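You operate a simulated robot arm through the tools that you are given. There is no shell and no other tool. Be economical: measure what you need, move in short steps, check, and stop when the job is done.

You are at the controls of a simulated robot arm. One attempt, no reset.

JOB
Put the numbered black ring on the top of the long bench away on the riser of the wash bench. Take the cards carton and leave it on top of the banded silver tin on the top of the long bench. Put the squat black lens on the bed top away on the front of the desk. Put the black iris on the bed top away on the top of the long bench. Switch the green rocker by the lens dock on. Put the orange stubby lens on the teal mat on the grey drawer counter. Take the cloths carton and put it on the low shelf of the camera table. Do these in any order.

The check looks at the end state, three seconds after you hand in, the way a careful person would. Anything else that was tipped, shoved, dropped, spilled or broken makes it a failure. Flat cloth is picked up by pressing the open fingertips on it (5 to 10 N) and closing them slowly along it; thin cloth reads only 2 to 8 mm in the jaws.

ROBOT AND FRAMES
A 7-joint arm with a two-finger parallel gripper on a trunk, on a base that drives. Base frame: it is fixed to the floor where the robot stands at the start and does not move with it; the origin is under the middle of the robot, x ahead of it, y to its left, z up; the surface under the hand at the start is at about z = 0.8. Readings come in m, degrees, newtons and seconds.
With the tool pointing down near the work surface it reaches from about 0.42 to 0.9 m from the robot's upright axis, wherever it stands. Its first joint turns from -17.0 to 126.0 degrees. Places, roughly: banded silver tin (12x12x4 cm) [0.7, -0.2, 0.8]; black iris (5x5x3 cm) [-5.8, 0.4, 0.5]; cards carton [-1.75, -2.25, 0.5]; cloths carton [-0.5, -2.25, 1.5]; front of the desk [-3.9, 1.8, 0.7]; green rocker by the lens dock [-6.1, -2.2, 0.8]; low shelf of the camera table [-1.7, -0.5, 0.3]; numbered black ring [0.5, 0.25, 0.75]; orange stubby lens (6x6x5 cm) [-3.4, -2.6, 0.8]; riser of the wash bench (56x14 cm) [-3.08, -2.4, 0.9]; squat black lens (7x7x4 cm) [-5.7, 0.8, 0.5]; teal mat on the grey drawer counter (29x13 cm) [-1.26, -2.24, 0.84]; top of the long bench [0.7, -0.1, 0.8]. Payload 1.57 kg.
The tool frame sits at the grasp point between the pads (the TCP): z along the fingers, y along the line on which they close. The tips reach 0.03 m beyond it. Largest opening 0.08 m; finger width 0.017, thickness 0.012; the body of the gripper, 0.04 by 0.082 m, starts 0.08 m behind the TCP.
Orientation is told as [roll, pitch, yaw] about the base's x, y, z axes, in that order, counted from this pose: with the fingers straight down and closing along the base's y, the tool's x points along the base's -x, its y along +y and its z along -z.

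CONTROLS
- The arm moves only by the tool arm_command. Its argument "moves" is a list that holds one entry, the list of rows, each a list of 7 numbers: the shift along the tool's x, y, z in units of 30 mm (1.0 is 30 mm), then the turn, a rotation vector about the tool's x, y, z in units of 6 degrees (1.0 is 6 degrees), then the opening in per cent of the stroke, from 0 (shut) to 100 (fully open). In form: [[[dx, dy, dz, ax, ay, az, gripper], ...]]. A call has 1 to 10 rows; each row shifts and turns the commanded pose from where the row before left it, along the tool's axes as they then stand. A call with a number of a shift or a turn outside -1 to 1 is refused whole. A row lasts 0.2 s, in which the tool goes at most 0.05 m and 8.6 degrees; a call with a longer step from one row to the next is refused whole, and so is a gripper value outside its range. Where a pose cannot be reached the arm comes as near as it can. A force on the tool above 40 N (or 10 N above the force at the start of the call, whichever is more), or a blocked arm, ends the call early, and 0.2 s more pass. The fingers move at their own pace (about 0.045 m/s each) and stop on an object; they squeeze with about 28 N. The grip force told is the motor's: it shows also when the fingers shut on nothing. Time passes only in rows, and 0.2 s behind the last, so rows that do not move let the fingers close. The reply holds the time, the measured pose of the TCP, the force on the tool along the base axes, the opening and the grip force, in the units named above and with some noise, with the torque about the TCP (base axes, N m) and any sound that the robot's microphone picked up.
- Cameras (640 x 400 px; columns grow to the right, rows downward): "scene" is now at [0.0112, -0.2165, 1.2191]; the picture's right is [0.13, -0.99, 0.00], its down [-0.37, -0.05, -0.93] and it looks along [0.92, 0.12, -0.37] (base axes); focal length 271 px, centre (320, 200). "wrist" rides on the gripper at [0.072, -0.007, -0.122] in the tool frame; the picture's right is [0.09, 1.00, 0.00], its down [-0.84, 0.08, -0.54] and it looks along [-0.54, 0.05, 0.84] (tool axes); focal length 238 px, centre (320, 200). There is no depth. A picture from a camera that has moved, and an enlarged one, comes with that camera's place and axes in the base frame and with its lens.
- grab_frame(camera): a new picture of that camera. The clock stands still meanwhile.
- lift_body(by): slides the trunk up (or, below 0, down) by that many m; the arm and the scene camera ride with it, the base frame stays. It gives what a move gives, with no picture.
- drive_base(legs): drives the robot by 1 to 6 legs, each [ahead, left, turn to the left] in m, m and degrees, along the robot's own axes; the way and the turn of a leg run together, so that a leg with both is an arc; at most 1.5 m and 180 degrees a leg. The arm and the cameras ride along, it lands a little off, and it stops where it bumps. It gives what a move gives.
- turn_head(pan, tilt): turns the head with the scene camera to pan (to the left, within 109 degrees either way) and tilt (down, from -29 to 69), counted from straight ahead of the robot. It gives what a move gives.
- close_up(camera, box): a new picture of the part [left, top, right, bottom] of that camera's present view, enlarged. The clock stands still meanwhile.
- close_job(): hands the job in; it is judged then, once.

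Work in short steps. Places have to be worked out from the pictures, the camera data and where the tool is seen: move nearer, look again, correct. Check each grasp and each placing, and mend what went wrong. You have 196 turns and 174 pictures in all, those below and enlarged ones among them. Open the gripper and draw the arm clear of the work before you hand the job in, unless the task says otherwise; then end with one line.

The tools are called after ">>>" as name(argument=value, ...) on one line, values as JSON. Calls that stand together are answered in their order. arm_command: Moves the arm, as the interface text tells. Its arguments: {"type":"object","properties":{"moves":{"type":"array","items":{"type":"array","items":{"type":"array","items":{"type":"number"}}}}},"required":["moves"]} The other tools are called the same way: lift_body (by) slides the trunk up or down; drive_base (legs) drives the base; turn_head (pan, tilt) turns the head that bears the scene camera; grab_frame (camera) takes a picture; close_up (camera, box) takes an enlarged picture of a part of a camera's view; close_job () hands the job in.

At the start:

```text
t: 0.0
tcp_pos: [0.4413, -0.0215, 1.0199]
tcp_rot: [0.0, 0.0, 0.0]
force: [0.6, -0.1, 0.3]
moment: [0.0, -0.02, 0.04]
gripper_width: 0.08
grasp_force: 0.2
trunk travel left (down, up): [-0.575, 0.215]
robot x, y, heading: [-0.0039, -0.0, -0.0]
head pan, tilt: [7.5, 22.0]
```

scene: 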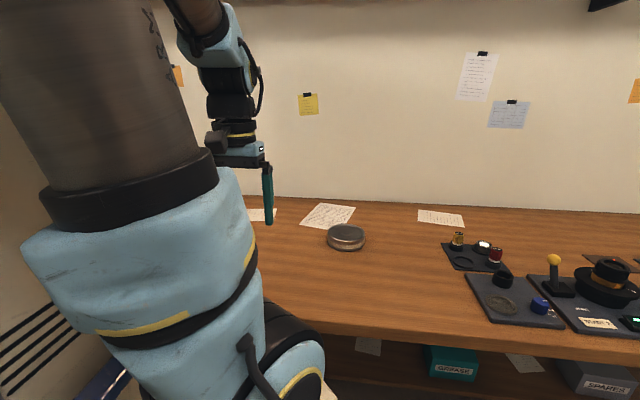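
wrist: 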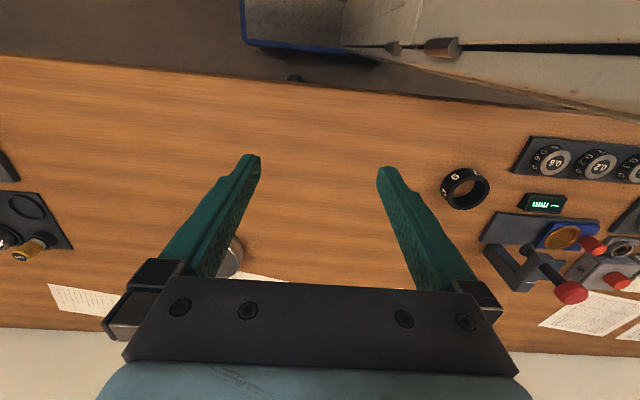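

The wrist view shows the ring at about (0.56, 0.25). I'll enlarge it before reaching for it.

>>> close_up(camera="wrist", box=[400, 120, 640, 270])

>>> close_up(camera="scene", box=[260, 180, 640, 400])

```text
2.67 times, centred on (520, 195) of wrist
camera zoom: at [0.3695, -0.0284, 1.1435], right [-0.09, 1.0, 0.0], down [0.84, 0.08, 0.54], along [0.54, 0.05, -0.84], focal length 636 px, centre (-213, 213)
```

zoom: 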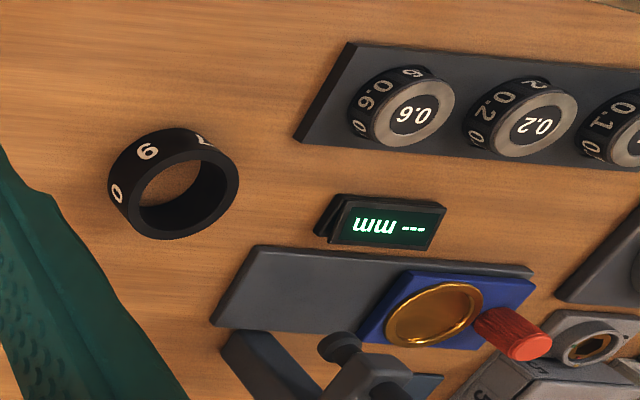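

```text
1.68 times, centred on (450, 290) of scene
camera zoom: at [0.0112, -0.2165, 1.2191], right [0.13, -0.99, 0.0], down [-0.37, -0.05, -0.93], along [0.92, 0.12, -0.37], focal length 457 px, centre (101, 48)
```

zoom: 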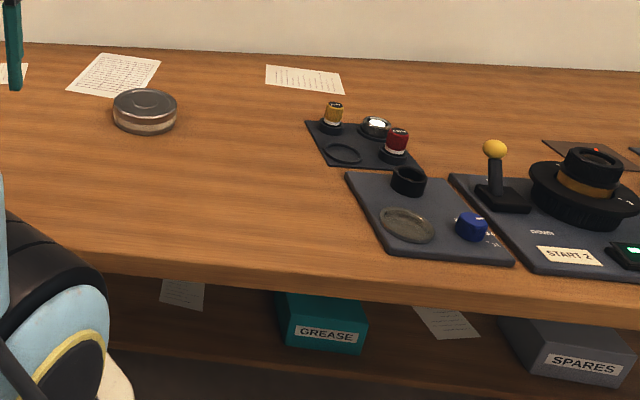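

The ring is about 7 cm across, so I'll take it by its right wall with one finger inside. I'm moving above that point to look again.

>>> arm_command(moves=[[[-0.426, 0.894, 0.444, 0, 0, 0, 60], [-0.426, 0.894, 0.444, 0, 0, 0, 60], [-0.426, 0.894, 0.444, 0, 0, 0, 60], [-0.426, 0.894, 0.444, 0, 0, 0, 60], [-0.426, 0.894, 0.444, 0, 0, 0, 60], [-0.426, 0.894, 0.444, 0, 0, 0, 60], [-0.426, 0.894, 0.444, 0, 0, 0, 60], [-0.426, 0.894, 0.444, 0, 0, 0, 60], [-0.426, 0.894, 0.444, 0, 0, 0, 60], [0, 0, 0, 0, 0, 0, 60]]])

>>> grab_frame(camera="wrist")

>>> grab_frame(camera="scene")

```text
t: 0.7
tcp_pos: [0.4696, 0.0316, 0.9897]
tcp_rot: [-0.5, 0.4, 0.4]
force: [9.9, -14.2, -0.3]
moment: [2.11, 1.23, 1.26]
gripper_width: 0.0479
grasp_force: 0.1
trunk travel left (down, up): [-0.575, 0.215]
robot x, y, heading: [0.0, -0.0004, -0.3]
head pan, tilt: [7.5, 22.0]
stopped in row 3: the force on the tool passed its limit at 71 N (the readings are from after the stop); the commanded pose is now the measured one
```

```text
169 pictures are left
camera wrist: at [0.3981, 0.0255, 1.1136], right [-0.1, 0.99, -0.01], down [0.84, 0.09, 0.54], along [0.54, 0.05, -0.84], focal length 238 px, centre (320, 200)
```

wrist: 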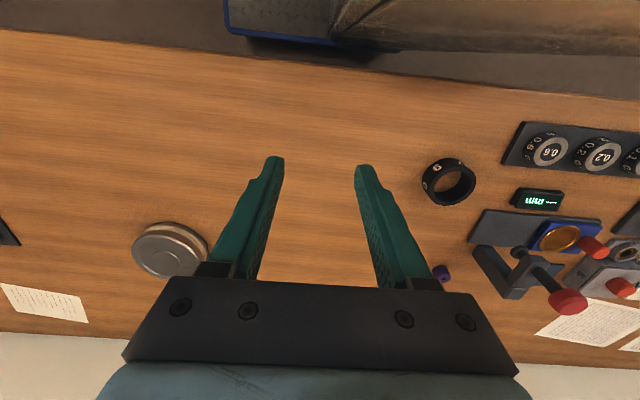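

```text
168 pictures are left
camera scene: at [0.0118, -0.2172, 1.2188], right [0.13, -0.99, 0.0], down [-0.37, -0.05, -0.93], along [0.92, 0.12, -0.37], focal length 271 px, centre (320, 200)
```

scene: 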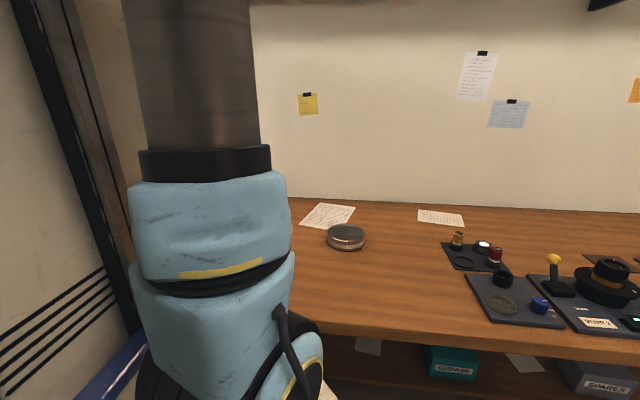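

The arm stopped after touching something, probably to the left. I'll pan the head to look there.

>>> turn_head(pan=60, tilt=15)

>>> grab_frame(camera="scene")

>>> turn_head(pan=105, tilt=30)

>>> grab_frame(camera="scene")

```text
t: 1.9
tcp_pos: [0.469, 0.0321, 0.991]
tcp_rot: [-0.4, 0.3, 0.4]
force: [14.0, -30.5, -1.3]
moment: [4.21, 1.87, 2.54]
gripper_width: 0.048
grasp_force: 0.0
trunk travel left (down, up): [-0.575, 0.215]
robot x, y, heading: [0.0002, -0.003, -0.1]
head pan, tilt: [60.0, 15.0]
```

```text
167 pictures are left
camera scene: at [-0.0333, -0.149, 1.2302], right [0.87, -0.5, 0.0], down [-0.13, -0.22, -0.97], along [0.48, 0.84, -0.26], focal length 271 px, centre (320, 200)
```

scene: 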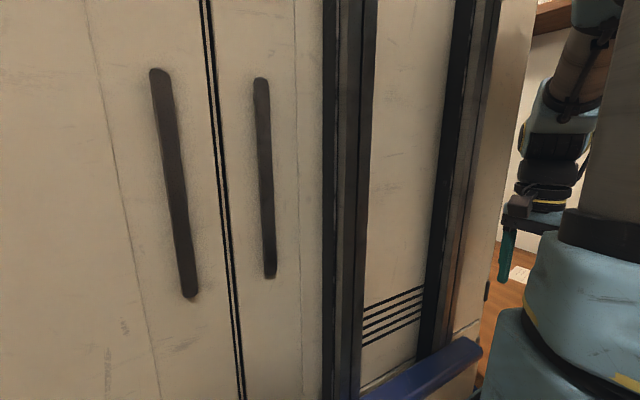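

```text
t: 3.0
tcp_pos: [0.469, 0.0317, 0.9912]
tcp_rot: [-0.5, 0.2, 0.4]
force: [11.8, -32.8, -2.1]
moment: [4.67, 1.54, 2.9]
gripper_width: 0.0479
grasp_force: 0.0
trunk travel left (down, up): [-0.575, 0.215]
robot x, y, heading: [-0.0002, -0.0022, 0.1]
head pan, tilt: [105.0, 30.0]
```

```text
166 pictures are left
camera scene: at [-0.1035, -0.1426, 1.2061], right [0.97, 0.26, 0.0], down [0.13, -0.48, -0.87], along [-0.22, 0.84, -0.5], focal length 271 px, centre (320, 200)
```

scene: 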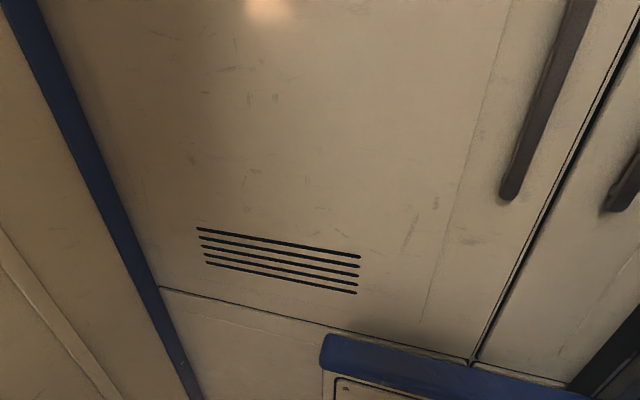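

A tall cabinet stands close on the left and the arm is pressing on it. I'm backing the arm off the way it came.

>>> arm_command(moves=[[[0.426, -0.894, -0.444, 0, 0, 0, 60], [0.426, -0.894, -0.444, 0, 0, 0, 60], [0, 0, 0, 0, 0, 0, 60]]])

>>> turn_head(pan=-60, tilt=25)

>>> grab_frame(camera="scene")

```text
t: 3.8
tcp_pos: [0.4439, -0.021, 1.0189]
tcp_rot: [-0.5, 0.4, 0.5]
force: [-0.1, 0.3, 0.8]
moment: [-0.04, 0.0, -0.03]
gripper_width: 0.0481
grasp_force: 0.0
trunk travel left (down, up): [-0.575, 0.215]
robot x, y, heading: [0.0015, 0.0009, -0.0]
head pan, tilt: [105.0, 30.0]
```

```text
t: 6.3
tcp_pos: [0.4433, -0.0195, 1.0188]
tcp_rot: [-0.5, 0.3, 0.5]
force: [0.2, -0.2, 0.1]
moment: [-0.05, 0.04, -0.02]
gripper_width: 0.0479
grasp_force: 0.0
trunk travel left (down, up): [-0.575, 0.215]
robot x, y, heading: [0.0003, 0.0015, -0.0]
head pan, tilt: [-60.0, 25.0]
```

```text
165 pictures are left
camera scene: at [-0.0346, -0.3082, 1.2142], right [-0.87, -0.5, 0.0], down [-0.21, 0.37, -0.91], along [0.45, -0.78, -0.42], focal length 271 px, centre (320, 200)
```

scene: 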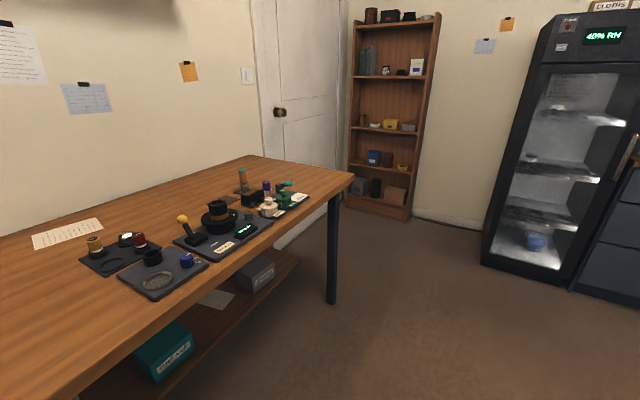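

The right side is free and the cloths carton sits on top of the dry cabinet. I'll drive 0.4 m right, away from the tall cabinet, and look at where its corner is.

>>> drive_base(legs=[[0, -0.4, 0]])

>>> turn_head(pan=40, tilt=30)

>>> grab_frame(camera="scene")

>>> grab_frame(camera="wrist")

```text
t: 8.8
tcp_pos: [0.4445, -0.421, 1.0197]
tcp_rot: [-0.5, 0.4, 0.4]
force: [-0.5, 0.1, -0.2]
moment: [0.02, -0.01, 0.02]
gripper_width: 0.048
grasp_force: 0.0
trunk travel left (down, up): [-0.575, 0.215]
robot x, y, heading: [0.0019, -0.4055, 0.2]
head pan, tilt: [-60.0, 25.0]
```

```text
t: 10.6
tcp_pos: [0.444, -0.4204, 1.019]
tcp_rot: [-0.7, 0.3, 0.5]
force: [0.3, 0.2, -0.4]
moment: [0.03, 0.01, 0.02]
gripper_width: 0.0481
grasp_force: 0.1
trunk travel left (down, up): [-0.575, 0.215]
robot x, y, heading: [0.0032, -0.4036, 0.1]
head pan, tilt: [40.0, 30.0]
```

```text
164 pictures are left
camera scene: at [-0.0111, -0.571, 1.2062], right [0.64, -0.77, 0.0], down [-0.38, -0.32, -0.87], along [0.66, 0.56, -0.5], focal length 271 px, centre (320, 200)
```

scene: 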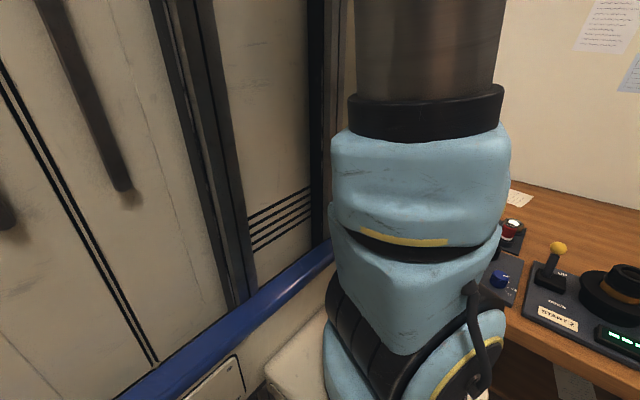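

```text
163 pictures are left
camera wrist: at [0.3729, -0.4261, 1.141], right [-0.1, 0.99, -0.01], down [0.84, 0.09, 0.54], along [0.53, 0.05, -0.84], focal length 238 px, centre (320, 200)
```

wrist: 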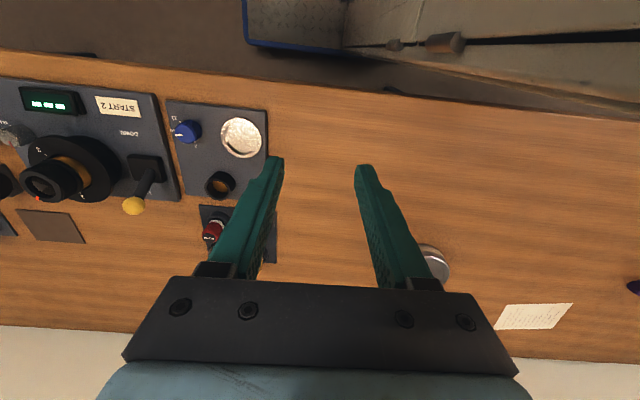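

The tall cabinet face is at about y=0.52. Now I'll look up to see where the elbow sits.

>>> turn_head(pan=35, tilt=-20)

>>> grab_frame(camera="scene")

```text
t: 11.8
tcp_pos: [0.4431, -0.4199, 1.0181]
tcp_rot: [-0.7, 0.3, 0.4]
force: [-0.2, 0.3, 0.6]
moment: [-0.01, 0.01, -0.02]
gripper_width: 0.048
grasp_force: 0.1
trunk travel left (down, up): [-0.575, 0.215]
robot x, y, heading: [0.0041, -0.4031, 0.0]
head pan, tilt: [35.0, -20.0]
```

```text
162 pictures are left
camera scene: at [-0.018, -0.5854, 1.2837], right [0.57, -0.82, 0.0], down [0.28, 0.2, -0.94], along [0.77, 0.54, 0.34], focal length 271 px, centre (320, 200)
```

scene: 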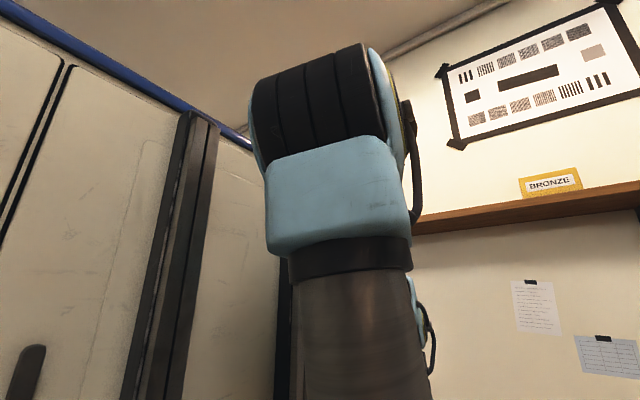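

From here there is far more room. I'll sweep the arm left toward the ring in two steps and watch the force.

>>> arm_command(moves=[[[-0.18, 1, 0, 0, 0, 0, 60], [-0.18, 1, 0, 0, 0, 0, 60], [-0.18, 1, 0, 0, 0, 0, 60], [-0.18, 1, 0, 0, 0, 0, 60], [-0.18, 1, 0, 0, 0, 0, 60], [-0.18, 1, 0, 0, 0, 0, 60], [-0.18, 1, 0, 0, 0, 0, 60], [-0.18, 1, 0, 0, 0, 0, 60], [-0.18, 1, 0, 0, 0, 0, 60], [-0.18, 1, 0, 0, 0, 0, 60]]])

>>> arm_command(moves=[[[-0.18, 1, 0, 0, 0, 0, 60], [-0.18, 1, 0, 0, 0, 0, 60], [-0.18, 1, 0, 0, 0, 0, 60], [-0.18, 1, 0, 0, 0, 0, 60], [-0.18, 1, 0, 0, 0, 0, 60], [-0.18, 1, 0, 0, 0, 0, 60], [-0.18, 1, 0, 0, 0, 0, 60], [-0.18, 1, 0, 0, 0, 0, 60], [-0.18, 1, 0, 0, 0, 0, 60], [-0.18, 1, 0, 0, 0, 0, 60]]])

>>> grab_frame(camera="wrist")

```text
t: 12.4
tcp_pos: [0.458, -0.3736, 1.0151]
tcp_rot: [-1.2, 1.0, 0.1]
force: [-10.2, -48.3, 5.9]
moment: [7.2, -1.01, 3.85]
gripper_width: 0.0478
grasp_force: 0.0
trunk travel left (down, up): [-0.575, 0.215]
robot x, y, heading: [-0.0, -0.4037, -0.1]
head pan, tilt: [35.0, -20.0]
stopped in row 3: the force on the tool passed its limit at 112 N (the readings are from after the stop); the commanded pose is now the measured one
```

```text
t: 12.7
tcp_pos: [0.4586, -0.3744, 1.0135]
tcp_rot: [-1.5, 1.0, 0.1]
force: [-4.7, -24.4, 5.2]
moment: [3.59, -0.24, 1.95]
gripper_width: 0.048
grasp_force: 0.0
trunk travel left (down, up): [-0.575, 0.215]
robot x, y, heading: [-0.0015, -0.4007, -0.4]
head pan, tilt: [35.0, -20.0]
stopped in row 1: the force on the tool passed its limit at 87 N (the readings are from after the stop); the commanded pose is now the measured one
```

```text
161 pictures are left
camera wrist: at [0.3892, -0.3769, 1.138], right [-0.09, 1.0, -0.03], down [0.85, 0.09, 0.52], along [0.52, 0.03, -0.85], focal length 238 px, centre (320, 200)
```

wrist: 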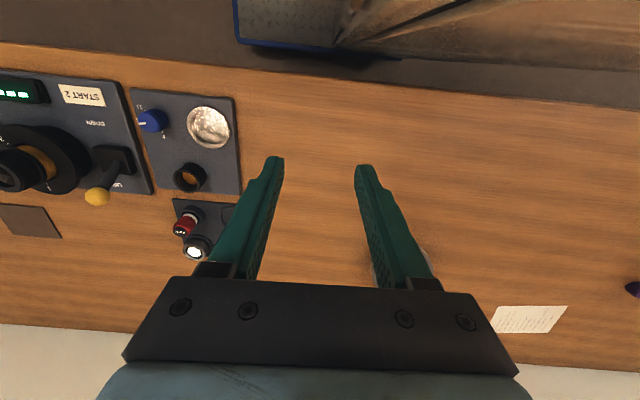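

The block happened at the same place relative to the robot, so the arm's own posture is the cause, not the cabinet. I'll back off and try a natural arc, turning the tool yaw with the first joint.

>>> arm_command(moves=[[[0.25, -0.8, 0, 0.1, 0, 0, 60], [0.25, -0.8, 0, 0.1, 0, 0, 60], [0, 0, 0, 0, 0, 0, 60]]])

>>> arm_command(moves=[[[0.03, 0.9, 0, 0, 0, -0.58, 60], [0.03, 0.9, 0, 0, 0, -0.58, 60], [0.03, 0.9, 0, 0, 0, -0.58, 60], [0.03, 0.9, 0, 0, 0, -0.58, 60], [0, 0, 0, 0, 0, 0, 60]]])

>>> grab_frame(camera="scene")

```text
t: 13.5
tcp_pos: [0.4429, -0.4174, 1.0146]
tcp_rot: [-2.8, 1.0, 0.3]
force: [0.2, -0.6, -0.3]
moment: [0.02, -0.01, 0.0]
gripper_width: 0.0479
grasp_force: 0.2
trunk travel left (down, up): [-0.575, 0.215]
robot x, y, heading: [-0.0031, -0.4011, -0.1]
head pan, tilt: [35.0, -20.0]
```

```text
t: 14.6
tcp_pos: [0.4622, -0.3668, 1.0079]
tcp_rot: [-2.4, 2.2, 5.7]
force: [1.9, -23.6, -0.8]
moment: [3.42, 0.12, 1.9]
gripper_width: 0.0481
grasp_force: 0.1
trunk travel left (down, up): [-0.575, 0.215]
robot x, y, heading: [-0.0001, -0.4008, -0.1]
head pan, tilt: [35.0, -20.0]
stopped in row 5: the force on the tool passed its limit at 48 N (the readings are from after the stop); the commanded pose is now the measured one
```

```text
160 pictures are left
camera scene: at [-0.0168, -0.5947, 1.2823], right [0.57, -0.82, -0.01], down [0.28, 0.2, -0.94], along [0.77, 0.54, 0.35], focal length 271 px, centre (320, 200)
```

scene: 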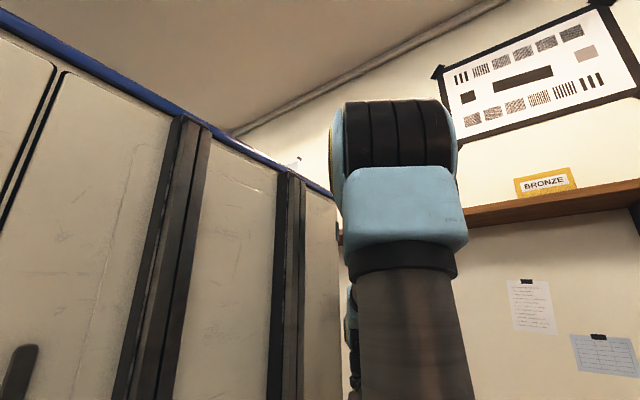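

The elbow swung right while the tool went left, so the first joint looks stuck at a limit that way. I'll test the opposite direction.

>>> arm_command(moves=[[[0, -0.9, 0, 0.2, -0.2, 0.58, 60], [0, -0.9, 0, 0.2, -0.2, 0.58, 60], [0.03, -0.9, 0, 0, 0, 0.58, 60], [0.03, -0.9, 0, 0, 0, 0.58, 60], [0.03, -0.9, 0, 0, 0, 0.58, 60], [0.03, -0.9, 0, 0, 0, 0.58, 60], [0.03, -0.9, 0, 0, 0, 0.58, 60], [0.03, -0.9, 0, 0, 0, 0.58, 60], [0.03, -0.9, 0, 0, 0, 0.58, 60], [0, 0, 0, 0, 0, 0, 60]]])

>>> grab_frame(camera="scene")

```text
t: 16.8
tcp_pos: [0.4218, -0.5875, 1.0298]
tcp_rot: [-4.5, -3.1, -24.0]
force: [0.0, -0.7, -0.5]
moment: [-0.02, 0.03, 0.01]
gripper_width: 0.0479
grasp_force: 0.1
trunk travel left (down, up): [-0.575, 0.215]
robot x, y, heading: [0.002, -0.3986, -0.1]
head pan, tilt: [35.0, -20.0]
```

```text
159 pictures are left
camera scene: at [-0.018, -0.5854, 1.2838], right [0.57, -0.82, 0.0], down [0.28, 0.2, -0.94], along [0.77, 0.54, 0.34], focal length 271 px, centre (320, 200)
```

scene: 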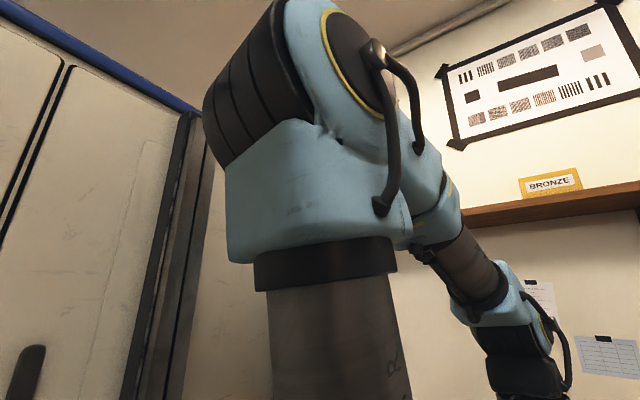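

Rightward is free, so the arm works from a little left of straight ahead round to the right. I'll level the tool, then turn the robot left so the ring lies slightly to its right.

>>> arm_command(moves=[[[0, 0, 0, -0.37, 0.26, 0, 60], [0, 0, 0, -0.37, 0.26, 0, 60], [0, 0, 0, 0, 0, 0, 60]]])

>>> drive_base(legs=[[-0.08, 0.25, 0], [0, 0, 40]])

>>> grab_frame(camera="wrist")

```text
t: 17.6
tcp_pos: [0.4226, -0.5881, 1.0284]
tcp_rot: [0.1, 0.1, -24.0]
force: [-0.3, -0.7, -0.5]
moment: [0.03, 0.03, -0.02]
gripper_width: 0.0482
grasp_force: 0.0
trunk travel left (down, up): [-0.575, 0.215]
robot x, y, heading: [-0.0003, -0.4001, 0.0]
head pan, tilt: [35.0, -20.0]
```

```text
t: 21.3
tcp_pos: [0.3628, -0.019, 1.0292]
tcp_rot: [0.0, 0.0, 16.1]
force: [0.5, 0.6, -0.8]
moment: [0.01, -0.02, 0.03]
gripper_width: 0.048
grasp_force: 0.2
trunk travel left (down, up): [-0.575, 0.215]
robot x, y, heading: [-0.0774, -0.1467, 40.2]
head pan, tilt: [35.0, -20.0]
```

```text
158 pictures are left
camera wrist: at [0.2962, -0.0446, 1.1514], right [-0.36, 0.93, 0.0], down [0.78, 0.31, 0.54], along [0.5, 0.2, -0.84], focal length 238 px, centre (320, 200)
```

wrist: 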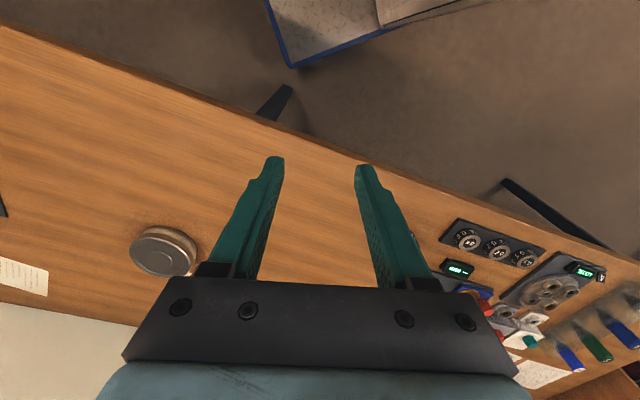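

The table top works out at z≈0.756 and the ring at (0.56, 0.25). I'm moving above its near wall.

>>> arm_command(moves=[[[-0.879, 0.573, 0.53, 0, 0, 0, 60], [-0.879, 0.573, 0.53, 0, 0, 0, 60], [-0.879, 0.573, 0.53, 0, 0, 0, 60], [-0.879, 0.573, 0.53, 0, 0, 0, 60], [-0.879, 0.573, 0.53, 0, 0, 0, 60], [-0.879, 0.573, 0.53, 0, 0, 0, 60], [-0.879, 0.573, 0.53, 0, 0, 0, 60], [-0.879, 0.573, 0.53, 0, 0, 0, 60], [-0.879, 0.573, 0.53, 0, 0, 0, 60], [-0.879, 0.573, 0.53, 0, 0, 0, 60]]])

>>> grab_frame(camera="wrist")

```text
t: 23.5
tcp_pos: [0.5677, 0.2208, 0.869]
tcp_rot: [0.0, -0.1, 16.1]
force: [-0.3, -0.2, 2.1]
moment: [0.02, -0.01, 0.02]
gripper_width: 0.048
grasp_force: 0.0
trunk travel left (down, up): [-0.575, 0.215]
robot x, y, heading: [-0.0807, -0.1495, 40.1]
head pan, tilt: [35.0, -20.0]
```

```text
157 pictures are left
camera wrist: at [0.5007, 0.1948, 0.9921], right [-0.36, 0.93, 0.0], down [0.78, 0.31, 0.54], along [0.5, 0.2, -0.84], focal length 238 px, centre (320, 200)
```

wrist: 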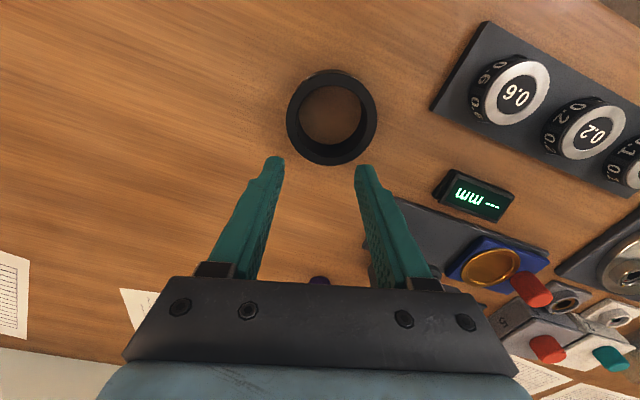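

The closer view puts the ring centre about 2.5 cm nearer the robot than I had it. I'll shift so the pads straddle its right wall.

>>> arm_command(moves=[[[0.83, -0.77, 0, 0, 0, 0, 60], [0, 0, 1, 0, 0, 0, 60], [0, 0, 0, 0, 0, 0, 60]]])

>>> grab_frame(camera="wrist")

```text
t: 24.3
tcp_pos: [0.5515, 0.1903, 0.8371]
tcp_rot: [0.0, 0.0, 16.1]
force: [0.1, -0.6, -0.6]
moment: [0.0, 0.01, -0.01]
gripper_width: 0.0479
grasp_force: 0.0
trunk travel left (down, up): [-0.575, 0.215]
robot x, y, heading: [-0.0812, -0.1453, 40.3]
head pan, tilt: [35.0, -20.0]
```

```text
156 pictures are left
camera wrist: at [0.4848, 0.1646, 0.9607], right [-0.36, 0.93, 0.0], down [0.78, 0.31, 0.54], along [0.5, 0.2, -0.84], focal length 238 px, centre (320, 200)
```

wrist: 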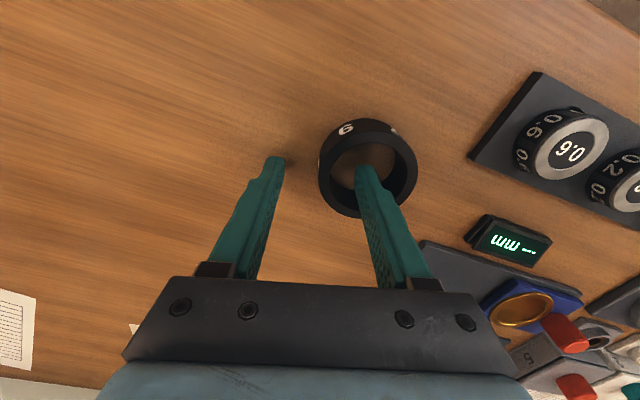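

The right fingertip is over the ring's hole. I'll make a small forward correction, descend, and close.

>>> arm_command(moves=[[[-0.25, 0, 0.4, 0, 0, 0, 60], [0, 0, 0.5, 0, 0, 0, 60], [0, 0, 0.5, 0, 0, 0, 60], [0, 0, 0, 0, 0, 0, 30], [0, 0, 0, 0, 0, 0, 0], [0, 0, 0, 0, 0, 0, 0], [0, 0, 0, 0, 0, 0, 0]]])

>>> grab_frame(camera="wrist")

```text
t: 24.8
tcp_pos: [0.5565, 0.1929, 0.8301]
tcp_rot: [-0.1, 0.2, 16.1]
force: [-15.0, -5.6, 26.5]
moment: [-0.2, 0.15, -0.07]
gripper_width: 0.0453
grasp_force: 0.1
trunk travel left (down, up): [-0.575, 0.215]
robot x, y, heading: [-0.0787, -0.1488, 40.5]
head pan, tilt: [35.0, -20.0]
stopped in row 2: the force on the tool passed its limit at 60 N (the readings are from after the stop); the commanded pose is now the measured one
```

```text
155 pictures are left
camera wrist: at [0.4891, 0.1672, 0.9527], right [-0.36, 0.93, 0.0], down [0.78, 0.31, 0.54], along [0.5, 0.2, -0.84], focal length 238 px, centre (320, 200)
```

wrist: 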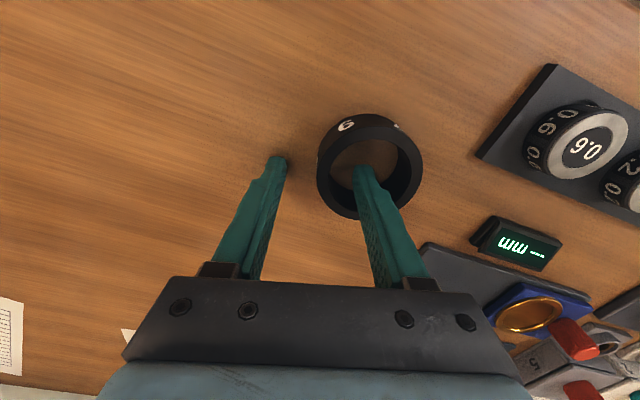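

The fingertips are on the table, so its top is at z≈0.80. I'll lift 5 mm and close on the wall.

>>> arm_command(moves=[[[0, 0, -0.2, 0, 0, 0, 60], [0, 0, 0, 0, 0, 0, 30], [0, 0, 0, 0, 0, 0, 0], [0, 0, 0, 0, 0, 0, 0], [0, 0, 0, 0, 0, 0, 0]]])

>>> grab_frame(camera="wrist")

```text
t: 26.0
tcp_pos: [0.5585, 0.1936, 0.8335]
tcp_rot: [-0.1, 0.1, 16.2]
force: [0.4, 1.0, 0.2]
moment: [0.01, 0.0, 0.0]
gripper_width: 0.0057
grasp_force: 25.6
trunk travel left (down, up): [-0.575, 0.215]
robot x, y, heading: [-0.0778, -0.146, 40.6]
head pan, tilt: [35.0, -20.0]
```

```text
154 pictures are left
camera wrist: at [0.4908, 0.1673, 0.9556], right [-0.36, 0.93, 0.0], down [0.78, 0.31, 0.54], along [0.5, 0.2, -0.84], focal length 238 px, centre (320, 200)
```

wrist: 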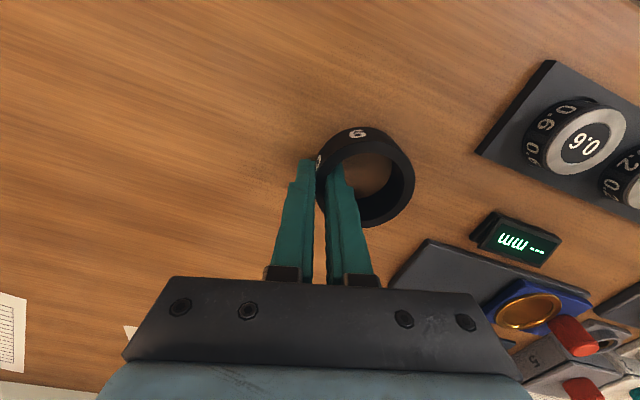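

The ring is gripped with 5.7 mm of wall in the jaws. I'm lifting and drawing the arm in.

>>> arm_command(moves=[[[0, 0, -1, 0, 0, 0, 0], [0, 0, -1, 0, 0, 0, 0], [0.3, 0, -1, 0, 0, 0, 0], [0.7, 0, -1, 0, 0, 0, 0], [0.8, 0, -1, 0, 0, 0, 0], [0.8, 0, -0.5, 0, 0, 0, 0], [0.9, 0, 0, 0, 0, 0, 0], [0.9, 0, 0, 0, 0, 0, 0], [0.9, 0, 0, 0, 0, 0, 0], [0.5, 0, 0, 0, 0, 0, 0]]])

>>> turn_head(pan=-105, tilt=20)

>>> grab_frame(camera="scene")

>>> grab_frame(camera="wrist")

```text
t: 28.2
tcp_pos: [0.3909, 0.145, 0.9973]
tcp_rot: [-0.2, 0.2, 16.2]
force: [0.7, 0.1, 0.0]
moment: [0.03, 0.06, 0.0]
gripper_width: 0.0001
grasp_force: 21.6
trunk travel left (down, up): [-0.575, 0.215]
robot x, y, heading: [-0.0769, -0.1497, 40.4]
head pan, tilt: [35.0, -20.0]
```

```text
t: 30.4
tcp_pos: [0.3915, 0.1462, 0.9972]
tcp_rot: [0.0, 0.1, 16.2]
force: [-0.2, 0.1, -0.1]
moment: [-0.05, 0.02, 0.02]
gripper_width: 0.0
grasp_force: 21.0
trunk travel left (down, up): [-0.575, 0.215]
robot x, y, heading: [-0.0758, -0.145, 40.6]
head pan, tilt: [-105.0, 20.0]
```

```text
153 pictures are left
camera scene: at [0.0474, -0.4574, 1.2223], right [-0.9, -0.43, 0.0], down [-0.15, 0.31, -0.94], along [0.4, -0.85, -0.34], focal length 271 px, centre (320, 200)
```

scene: 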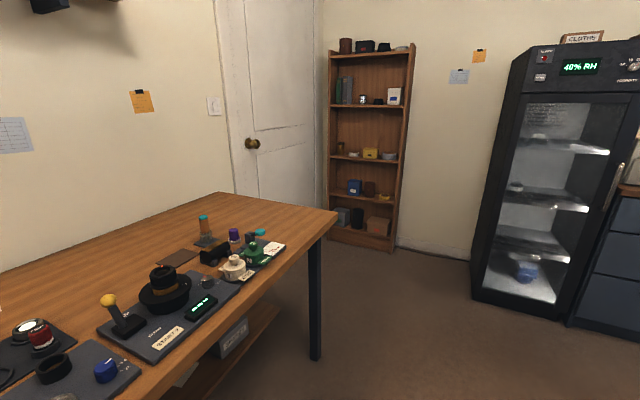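

```text
152 pictures are left
camera wrist: at [0.324, 0.1197, 1.1209], right [-0.36, 0.93, 0.0], down [0.78, 0.31, 0.54], along [0.5, 0.2, -0.84], focal length 238 px, centre (320, 200)
```

wrist: 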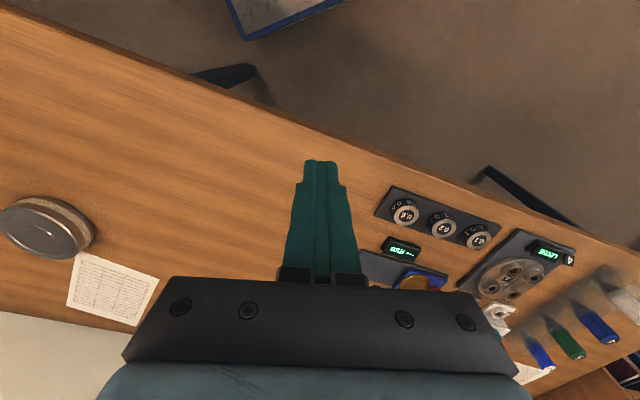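

The jaws closed fully, so the ring slipped out. It may be hidden behind the fingers, so I'll shift aside and look.

>>> arm_command(moves=[[[0.3, -1, 0, 0, 0, 0, 60], [0.3, -1, 0, 0, 0, 0, 60], [0.3, -1, 0, 0, 0, 0, 60], [0, 0, 0, 0, 0, 0, 60]]])

>>> grab_frame(camera="wrist")

```text
t: 31.4
tcp_pos: [0.3905, 0.0501, 0.9986]
tcp_rot: [0.0, 0.2, 16.0]
force: [0.2, -0.4, -0.5]
moment: [0.0, -0.01, 0.02]
gripper_width: 0.048
grasp_force: 0.1
trunk travel left (down, up): [-0.575, 0.215]
robot x, y, heading: [-0.08, -0.1459, 40.3]
head pan, tilt: [-105.0, 20.0]
```

```text
151 pictures are left
camera wrist: at [0.3237, 0.0244, 1.1223], right [-0.36, 0.93, 0.0], down [0.78, 0.31, 0.54], along [0.5, 0.2, -0.84], focal length 238 px, centre (320, 200)
```

wrist: 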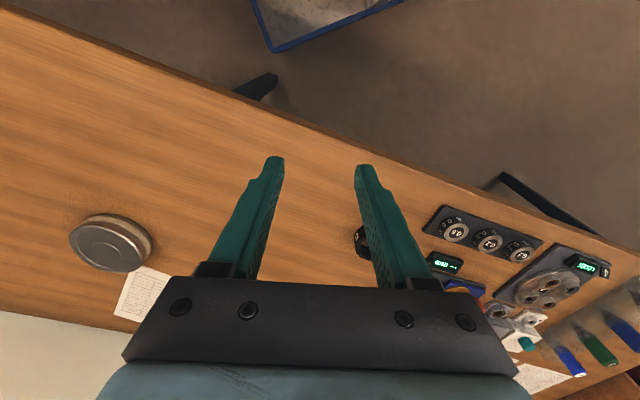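

The ring is still upright near its old spot. It's about 6 cm across, so this time I'll take the full outer diameter with the jaws fully open.

>>> arm_command(moves=[[[-0.946, 0.576, 0.4, 0, 0, 0, 100], [-0.946, 0.576, 0.4, 0, 0, 0, 100], [-0.946, 0.576, 0.4, 0, 0, 0, 100], [-0.946, 0.576, 0.4, 0, 0, 0, 100], [-0.946, 0.576, 0.4, 0, 0, 0, 100], [-0.946, 0.576, 0.4, 0, 0, 0, 100], [-0.946, 0.576, 0.4, 0, 0, 0, 100], [0, 0, 0, 0, 0, 0, 100]]])

>>> grab_frame(camera="wrist")

```text
t: 33.2
tcp_pos: [0.5448, 0.2201, 0.9142]
tcp_rot: [-0.1, 0.1, 16.1]
force: [-0.5, 0.0, -0.1]
moment: [0.01, -0.02, -0.02]
gripper_width: 0.08
grasp_force: 0.1
trunk travel left (down, up): [-0.575, 0.215]
robot x, y, heading: [-0.0775, -0.1478, 40.5]
head pan, tilt: [-105.0, 20.0]
```

```text
150 pictures are left
camera wrist: at [0.478, 0.1952, 1.0365], right [-0.36, 0.93, 0.0], down [0.78, 0.31, 0.54], along [0.5, 0.2, -0.84], focal length 238 px, centre (320, 200)
```

wrist: 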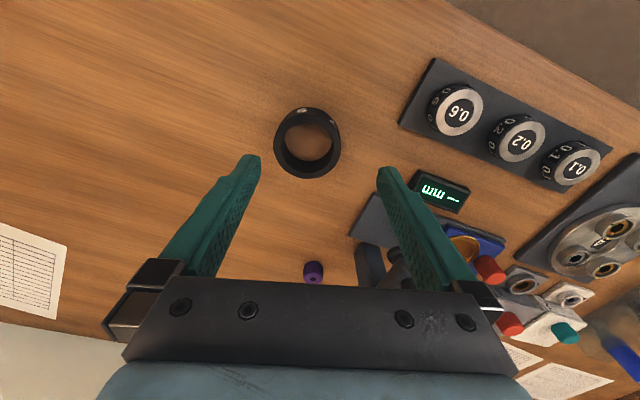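

The ring is centred 12 mm to the right of the tool and is 6 cm wide. I'll correct, descend, and close around it.

>>> arm_command(moves=[[[-0.1, -0.4, 0, 0, 0, 0, 100], [0, 0, 0.8, 0, 0, 0, 100], [0, 0, 0.8, 0, 0, 0, 100], [0, 0, 0.5, 0, 0, 0, 100], [0, 0, 0.35, 0, 0, 0, 100], [0, 0, 0, 0, 0, 0, 100], [0, 0, 0, 0, 0, 0, 60], [0, 0, 0, 0, 0, 0, 40], [0, 0, 0, 0, 0, 0, 40]]])

>>> grab_frame(camera="wrist")

```text
t: 35.2
tcp_pos: [0.5527, 0.2111, 0.8412]
tcp_rot: [0.0, 0.1, 16.1]
force: [0.1, -0.8, -0.1]
moment: [0.01, -0.01, 0.0]
gripper_width: 0.0602
grasp_force: 27.8
trunk travel left (down, up): [-0.575, 0.215]
robot x, y, heading: [-0.0786, -0.1488, 40.2]
head pan, tilt: [-105.0, 20.0]
```

```text
149 pictures are left
camera wrist: at [0.4851, 0.1851, 0.9639], right [-0.36, 0.93, 0.0], down [0.78, 0.31, 0.54], along [0.5, 0.2, -0.84], focal length 238 px, centre (320, 200)
```

wrist: 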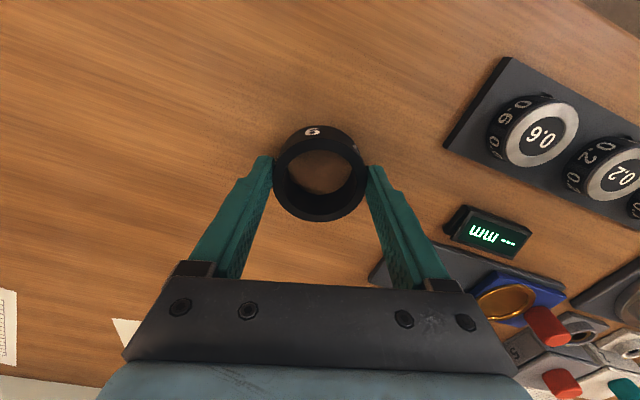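

Gripped at 60 mm, but only by the tips. I'll re-seat 6 mm lower, then lift gently.

>>> arm_command(moves=[[[0, 0, 0, 0, 0, 0, 100], [0, 0, 0, 0, 0, 0, 100], [-0.13, 0, 0.2, 0, 0, 0, 100], [0, 0, 0, 0, 0, 0, 60], [0, 0, 0, 0, 0, 0, 0], [0, 0, 0, 0, 0, 0, 0], [0, 0, -0.3, 0, 0, 0, 0], [0, 0, -0.5, 0, 0, 0, 0], [0, 0, -0.5, 0, 0, 0, 0], [0, 0, -0.5, 0, 0, 0, 0]]])

>>> grab_frame(camera="wrist")

```text
t: 37.5
tcp_pos: [0.557, 0.213, 0.8871]
tcp_rot: [0.0, 0.3, 16.2]
force: [-0.5, -0.5, -0.9]
moment: [-0.03, 0.01, 0.01]
gripper_width: 0.0603
grasp_force: 27.7
trunk travel left (down, up): [-0.575, 0.215]
robot x, y, heading: [-0.0784, -0.1441, 40.1]
head pan, tilt: [-105.0, 20.0]
```

```text
148 pictures are left
camera wrist: at [0.4899, 0.1868, 1.0102], right [-0.36, 0.93, 0.0], down [0.78, 0.31, 0.54], along [0.5, 0.2, -0.84], focal length 238 px, centre (320, 200)
```

wrist: 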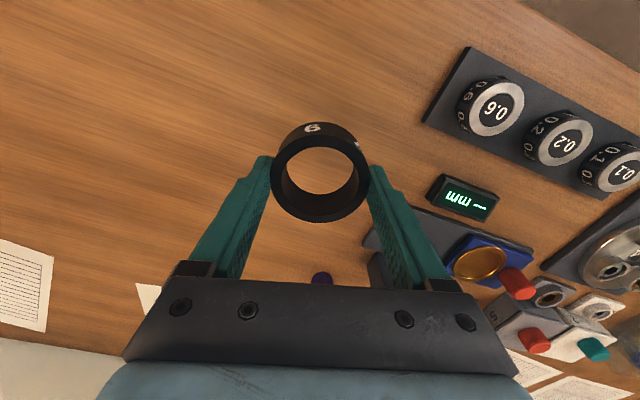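

The ring is held. I'm drawing the arm up and in, then looking around for the camera table and a driving path.

>>> arm_command(moves=[[[0, 0, -0.7, 0, 0, 0, 0], [0.2, 0, -0.7, 0, 0, 0, 0], [0.5, 0, -0.7, 0, 0, 0, 0], [0.7, 0, -0.7, 0, 0, 0, 0], [0.8, 0, -0.5, 0, 0, 0, 0], [0.8, -0.2, 0, 0, 0, 0, 0], [0.8, -0.3, 0, 0, 0, 0, 0], [0.8, -0.3, 0, 0, 0, 0, 0], [0.8, -0.3, 0, 0, 0, 0, 0], [0.5, -0.2, 0, 0, 0, 0, 0]]])

>>> drive_base(legs=[[-0.35, -0.35, 0], [0, 0, -130]])

>>> turn_head(pan=-45, tilt=20)

>>> grab_frame(camera="scene")

>>> turn_head(pan=-105, tilt=25)

>>> grab_frame(camera="scene")

```text
t: 39.6
tcp_pos: [0.3978, 0.1245, 0.9872]
tcp_rot: [-0.1, 0.1, 16.1]
force: [0.0, -0.1, -0.2]
moment: [-0.03, 0.02, -0.01]
gripper_width: 0.0602
grasp_force: 27.9
trunk travel left (down, up): [-0.575, 0.215]
robot x, y, heading: [-0.0758, -0.1478, 40.3]
head pan, tilt: [-105.0, 20.0]
```

```text
t: 48.0
tcp_pos: [-0.2227, -1.1846, 0.9886]
tcp_rot: [0.0, 0.1, -114.3]
force: [-0.3, 0.1, -0.8]
moment: [0.01, 0.01, -0.01]
gripper_width: 0.0603
grasp_force: 28.4
trunk travel left (down, up): [-0.575, 0.215]
robot x, y, heading: [-0.1239, -0.6415, -90.0]
head pan, tilt: [-105.0, 20.0]
```

```text
t: 49.3
tcp_pos: [-0.2236, -1.1826, 0.9874]
tcp_rot: [-0.1, 0.2, -114.3]
force: [0.4, -0.2, -1.2]
moment: [0.0, 0.03, -0.01]
gripper_width: 0.0601
grasp_force: 27.9
trunk travel left (down, up): [-0.575, 0.215]
robot x, y, heading: [-0.125, -0.6417, -90.3]
head pan, tilt: [-45.0, 20.0]
```

```text
147 pictures are left
camera scene: at [-0.418, -0.6269, 1.2222], right [-0.71, 0.71, 0.0], down [0.24, 0.24, -0.94], along [-0.67, -0.66, -0.34], focal length 271 px, centre (320, 200)
```

scene: 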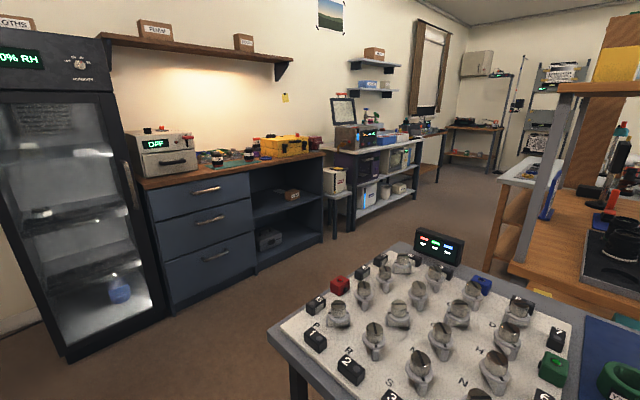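

```text
t: 50.6
tcp_pos: [-0.2233, -1.1829, 0.9875]
tcp_rot: [0.0, 0.0, -114.3]
force: [0.2, -0.8, -1.0]
moment: [-0.01, -0.02, -0.02]
gripper_width: 0.0604
grasp_force: 28.1
trunk travel left (down, up): [-0.575, 0.215]
robot x, y, heading: [-0.1201, -0.6458, -90.1]
head pan, tilt: [-105.0, 25.0]
```

```text
146 pictures are left
camera scene: at [-0.441, -0.5373, 1.2142], right [0.26, 0.97, 0.0], down [0.41, -0.11, -0.91], along [-0.88, 0.24, -0.42], focal length 271 px, centre (320, 200)
```

scene: 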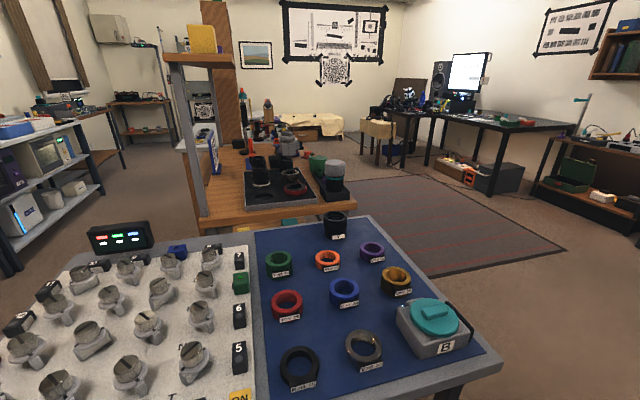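

The map is clear: camera table by the grey tray, drawer counter at y≈-2.1, wash bench beyond it. I'll drive the corridor at y≈-1.4 to stand before the wash bench.

>>> drive_base(legs=[[0.755, 0, 0], [0, -1.39, 0], [0, -1.39, 0]])

>>> turn_head(pan=-15, tilt=28)

>>> grab_frame(camera="scene")

>>> grab_frame(camera="wrist")

```text
t: 67.7
tcp_pos: [-2.9826, -1.9294, 0.9877]
tcp_rot: [0.0, 0.1, -113.4]
force: [0.2, 0.5, -0.6]
moment: [-0.01, 0.02, 0.0]
gripper_width: 0.0602
grasp_force: 28.0
trunk travel left (down, up): [-0.575, 0.215]
robot x, y, heading: [-2.888, -1.3885, -89.4]
head pan, tilt: [-105.0, 25.0]
```

```text
t: 69.3
tcp_pos: [-2.9832, -1.9293, 0.988]
tcp_rot: [-0.1, 0.1, -113.5]
force: [0.5, 0.2, -1.3]
moment: [-0.01, 0.02, -0.01]
gripper_width: 0.0604
grasp_force: 28.6
trunk travel left (down, up): [-0.575, 0.215]
robot x, y, heading: [-2.8884, -1.3899, -89.8]
head pan, tilt: [-15.0, 28.0]
```

```text
145 pictures are left
camera scene: at [-3.1428, -1.3984, 1.2094], right [-0.97, 0.25, 0.0], down [0.12, 0.45, -0.88], along [-0.22, -0.86, -0.47], focal length 271 px, centre (320, 200)
```

scene: 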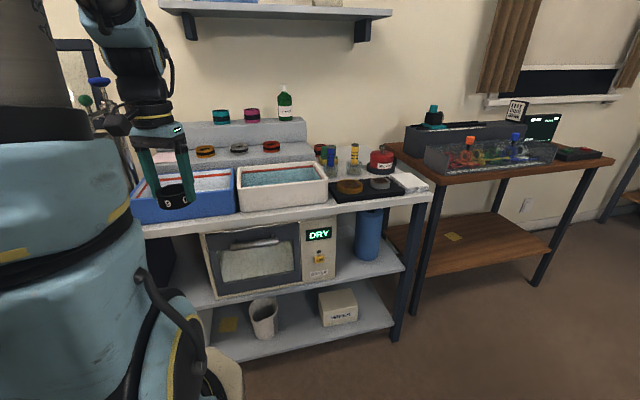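

```text
144 pictures are left
camera wrist: at [-2.9599, -1.8612, 1.1106], right [0.95, -0.31, 0.0], down [-0.26, -0.8, 0.54], along [-0.17, -0.51, -0.84], focal length 238 px, centre (320, 200)
```

wrist: 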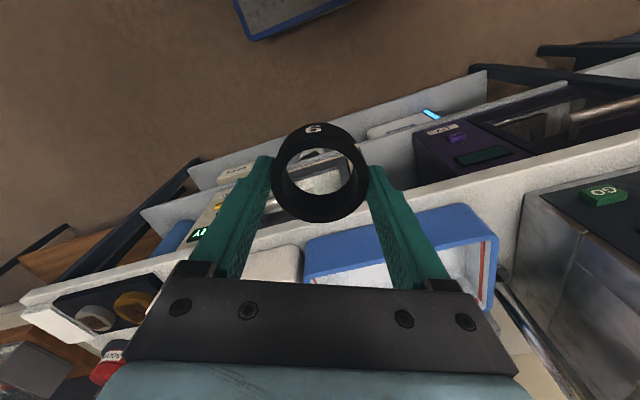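

The riser is a two-step block behind the trays, holding coloured rings. I'll zoom in for free spots and the orange lens.

>>> close_up(camera="scene", box=[120, 70, 440, 230])

```text
2.00 times, centred on (280, 150) of scene
camera zoom: at [-3.1428, -1.3984, 1.2094], right [-0.97, 0.25, 0.0], down [0.12, 0.45, -0.88], along [-0.22, -0.86, -0.47], focal length 542 px, centre (400, 300)
```

zoom: 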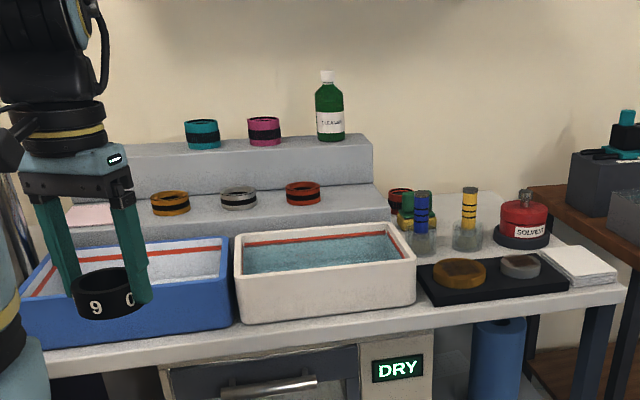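

The lower step top is at z≈0.9, y≈-2.40. There is free room right of the red ring at about x=-3.295. I'll raise the arm and drive in closer.

>>> arm_command(moves=[[[0, 0, -0.8, 0, 0, 0.8, 0], [0, 0, -0.8, 0, 0, 0.8, 0], [0, 0, -0.8, 0, 0, 0.8, 0], [0, 0, -0.8, 0, 0, 0.8, 0], [0, 0, 0, 0, 0, 0, 0]]])

>>> drive_base(legs=[[0, -0.25, 0], [0.3, 0, 0]])

>>> turn_head(pan=0, tilt=30)

>>> grab_frame(camera="scene")

>>> grab_frame(camera="wrist")

```text
t: 70.5
tcp_pos: [-2.9827, -1.9302, 1.0829]
tcp_rot: [-0.1, 0.1, -132.7]
force: [-1.0, -0.5, -1.6]
moment: [-0.01, 0.02, 0.02]
gripper_width: 0.0603
grasp_force: 28.1
trunk travel left (down, up): [-0.575, 0.215]
robot x, y, heading: [-2.8893, -1.3869, -89.3]
head pan, tilt: [-15.0, 28.0]
```

```text
t: 74.0
tcp_pos: [-3.2275, -2.2326, 1.0828]
tcp_rot: [-0.1, 0.1, -132.6]
force: [-0.2, 0.0, -0.1]
moment: [0.01, -0.01, -0.01]
gripper_width: 0.0604
grasp_force: 28.2
trunk travel left (down, up): [-0.575, 0.215]
robot x, y, heading: [-3.134, -1.6915, -89.1]
head pan, tilt: [-15.0, 28.0]
```

```text
t: 74.7
tcp_pos: [-3.2274, -2.2329, 1.0831]
tcp_rot: [-0.1, 0.0, -132.7]
force: [0.7, -0.7, -1.1]
moment: [-0.03, 0.0, -0.02]
gripper_width: 0.0604
grasp_force: 27.7
trunk travel left (down, up): [-0.575, 0.215]
robot x, y, heading: [-3.1382, -1.6907, -89.3]
head pan, tilt: [0.0, 30.0]
```

```text
142 pictures are left
camera scene: at [-3.3644, -1.7029, 1.2062], right [-1.0, -0.01, 0.0], down [-0.01, 0.5, -0.87], along [0.01, -0.87, -0.5], focal length 271 px, centre (320, 200)
```

scene: 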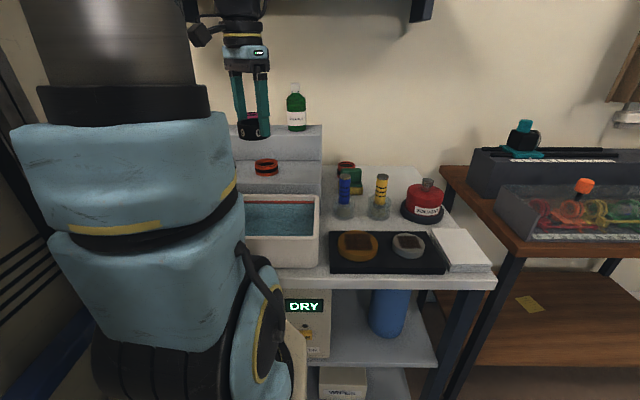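

```text
141 pictures are left
camera wrist: at [-3.1839, -2.175, 1.2065], right [0.8, -0.61, 0.0], down [-0.51, -0.67, 0.54], along [-0.33, -0.43, -0.84], focal length 238 px, centre (320, 200)
```

wrist: 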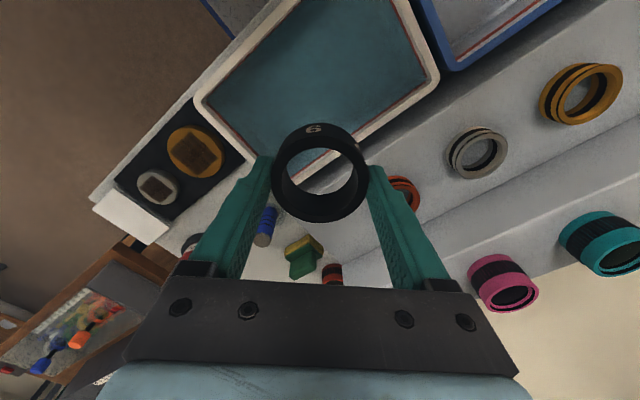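

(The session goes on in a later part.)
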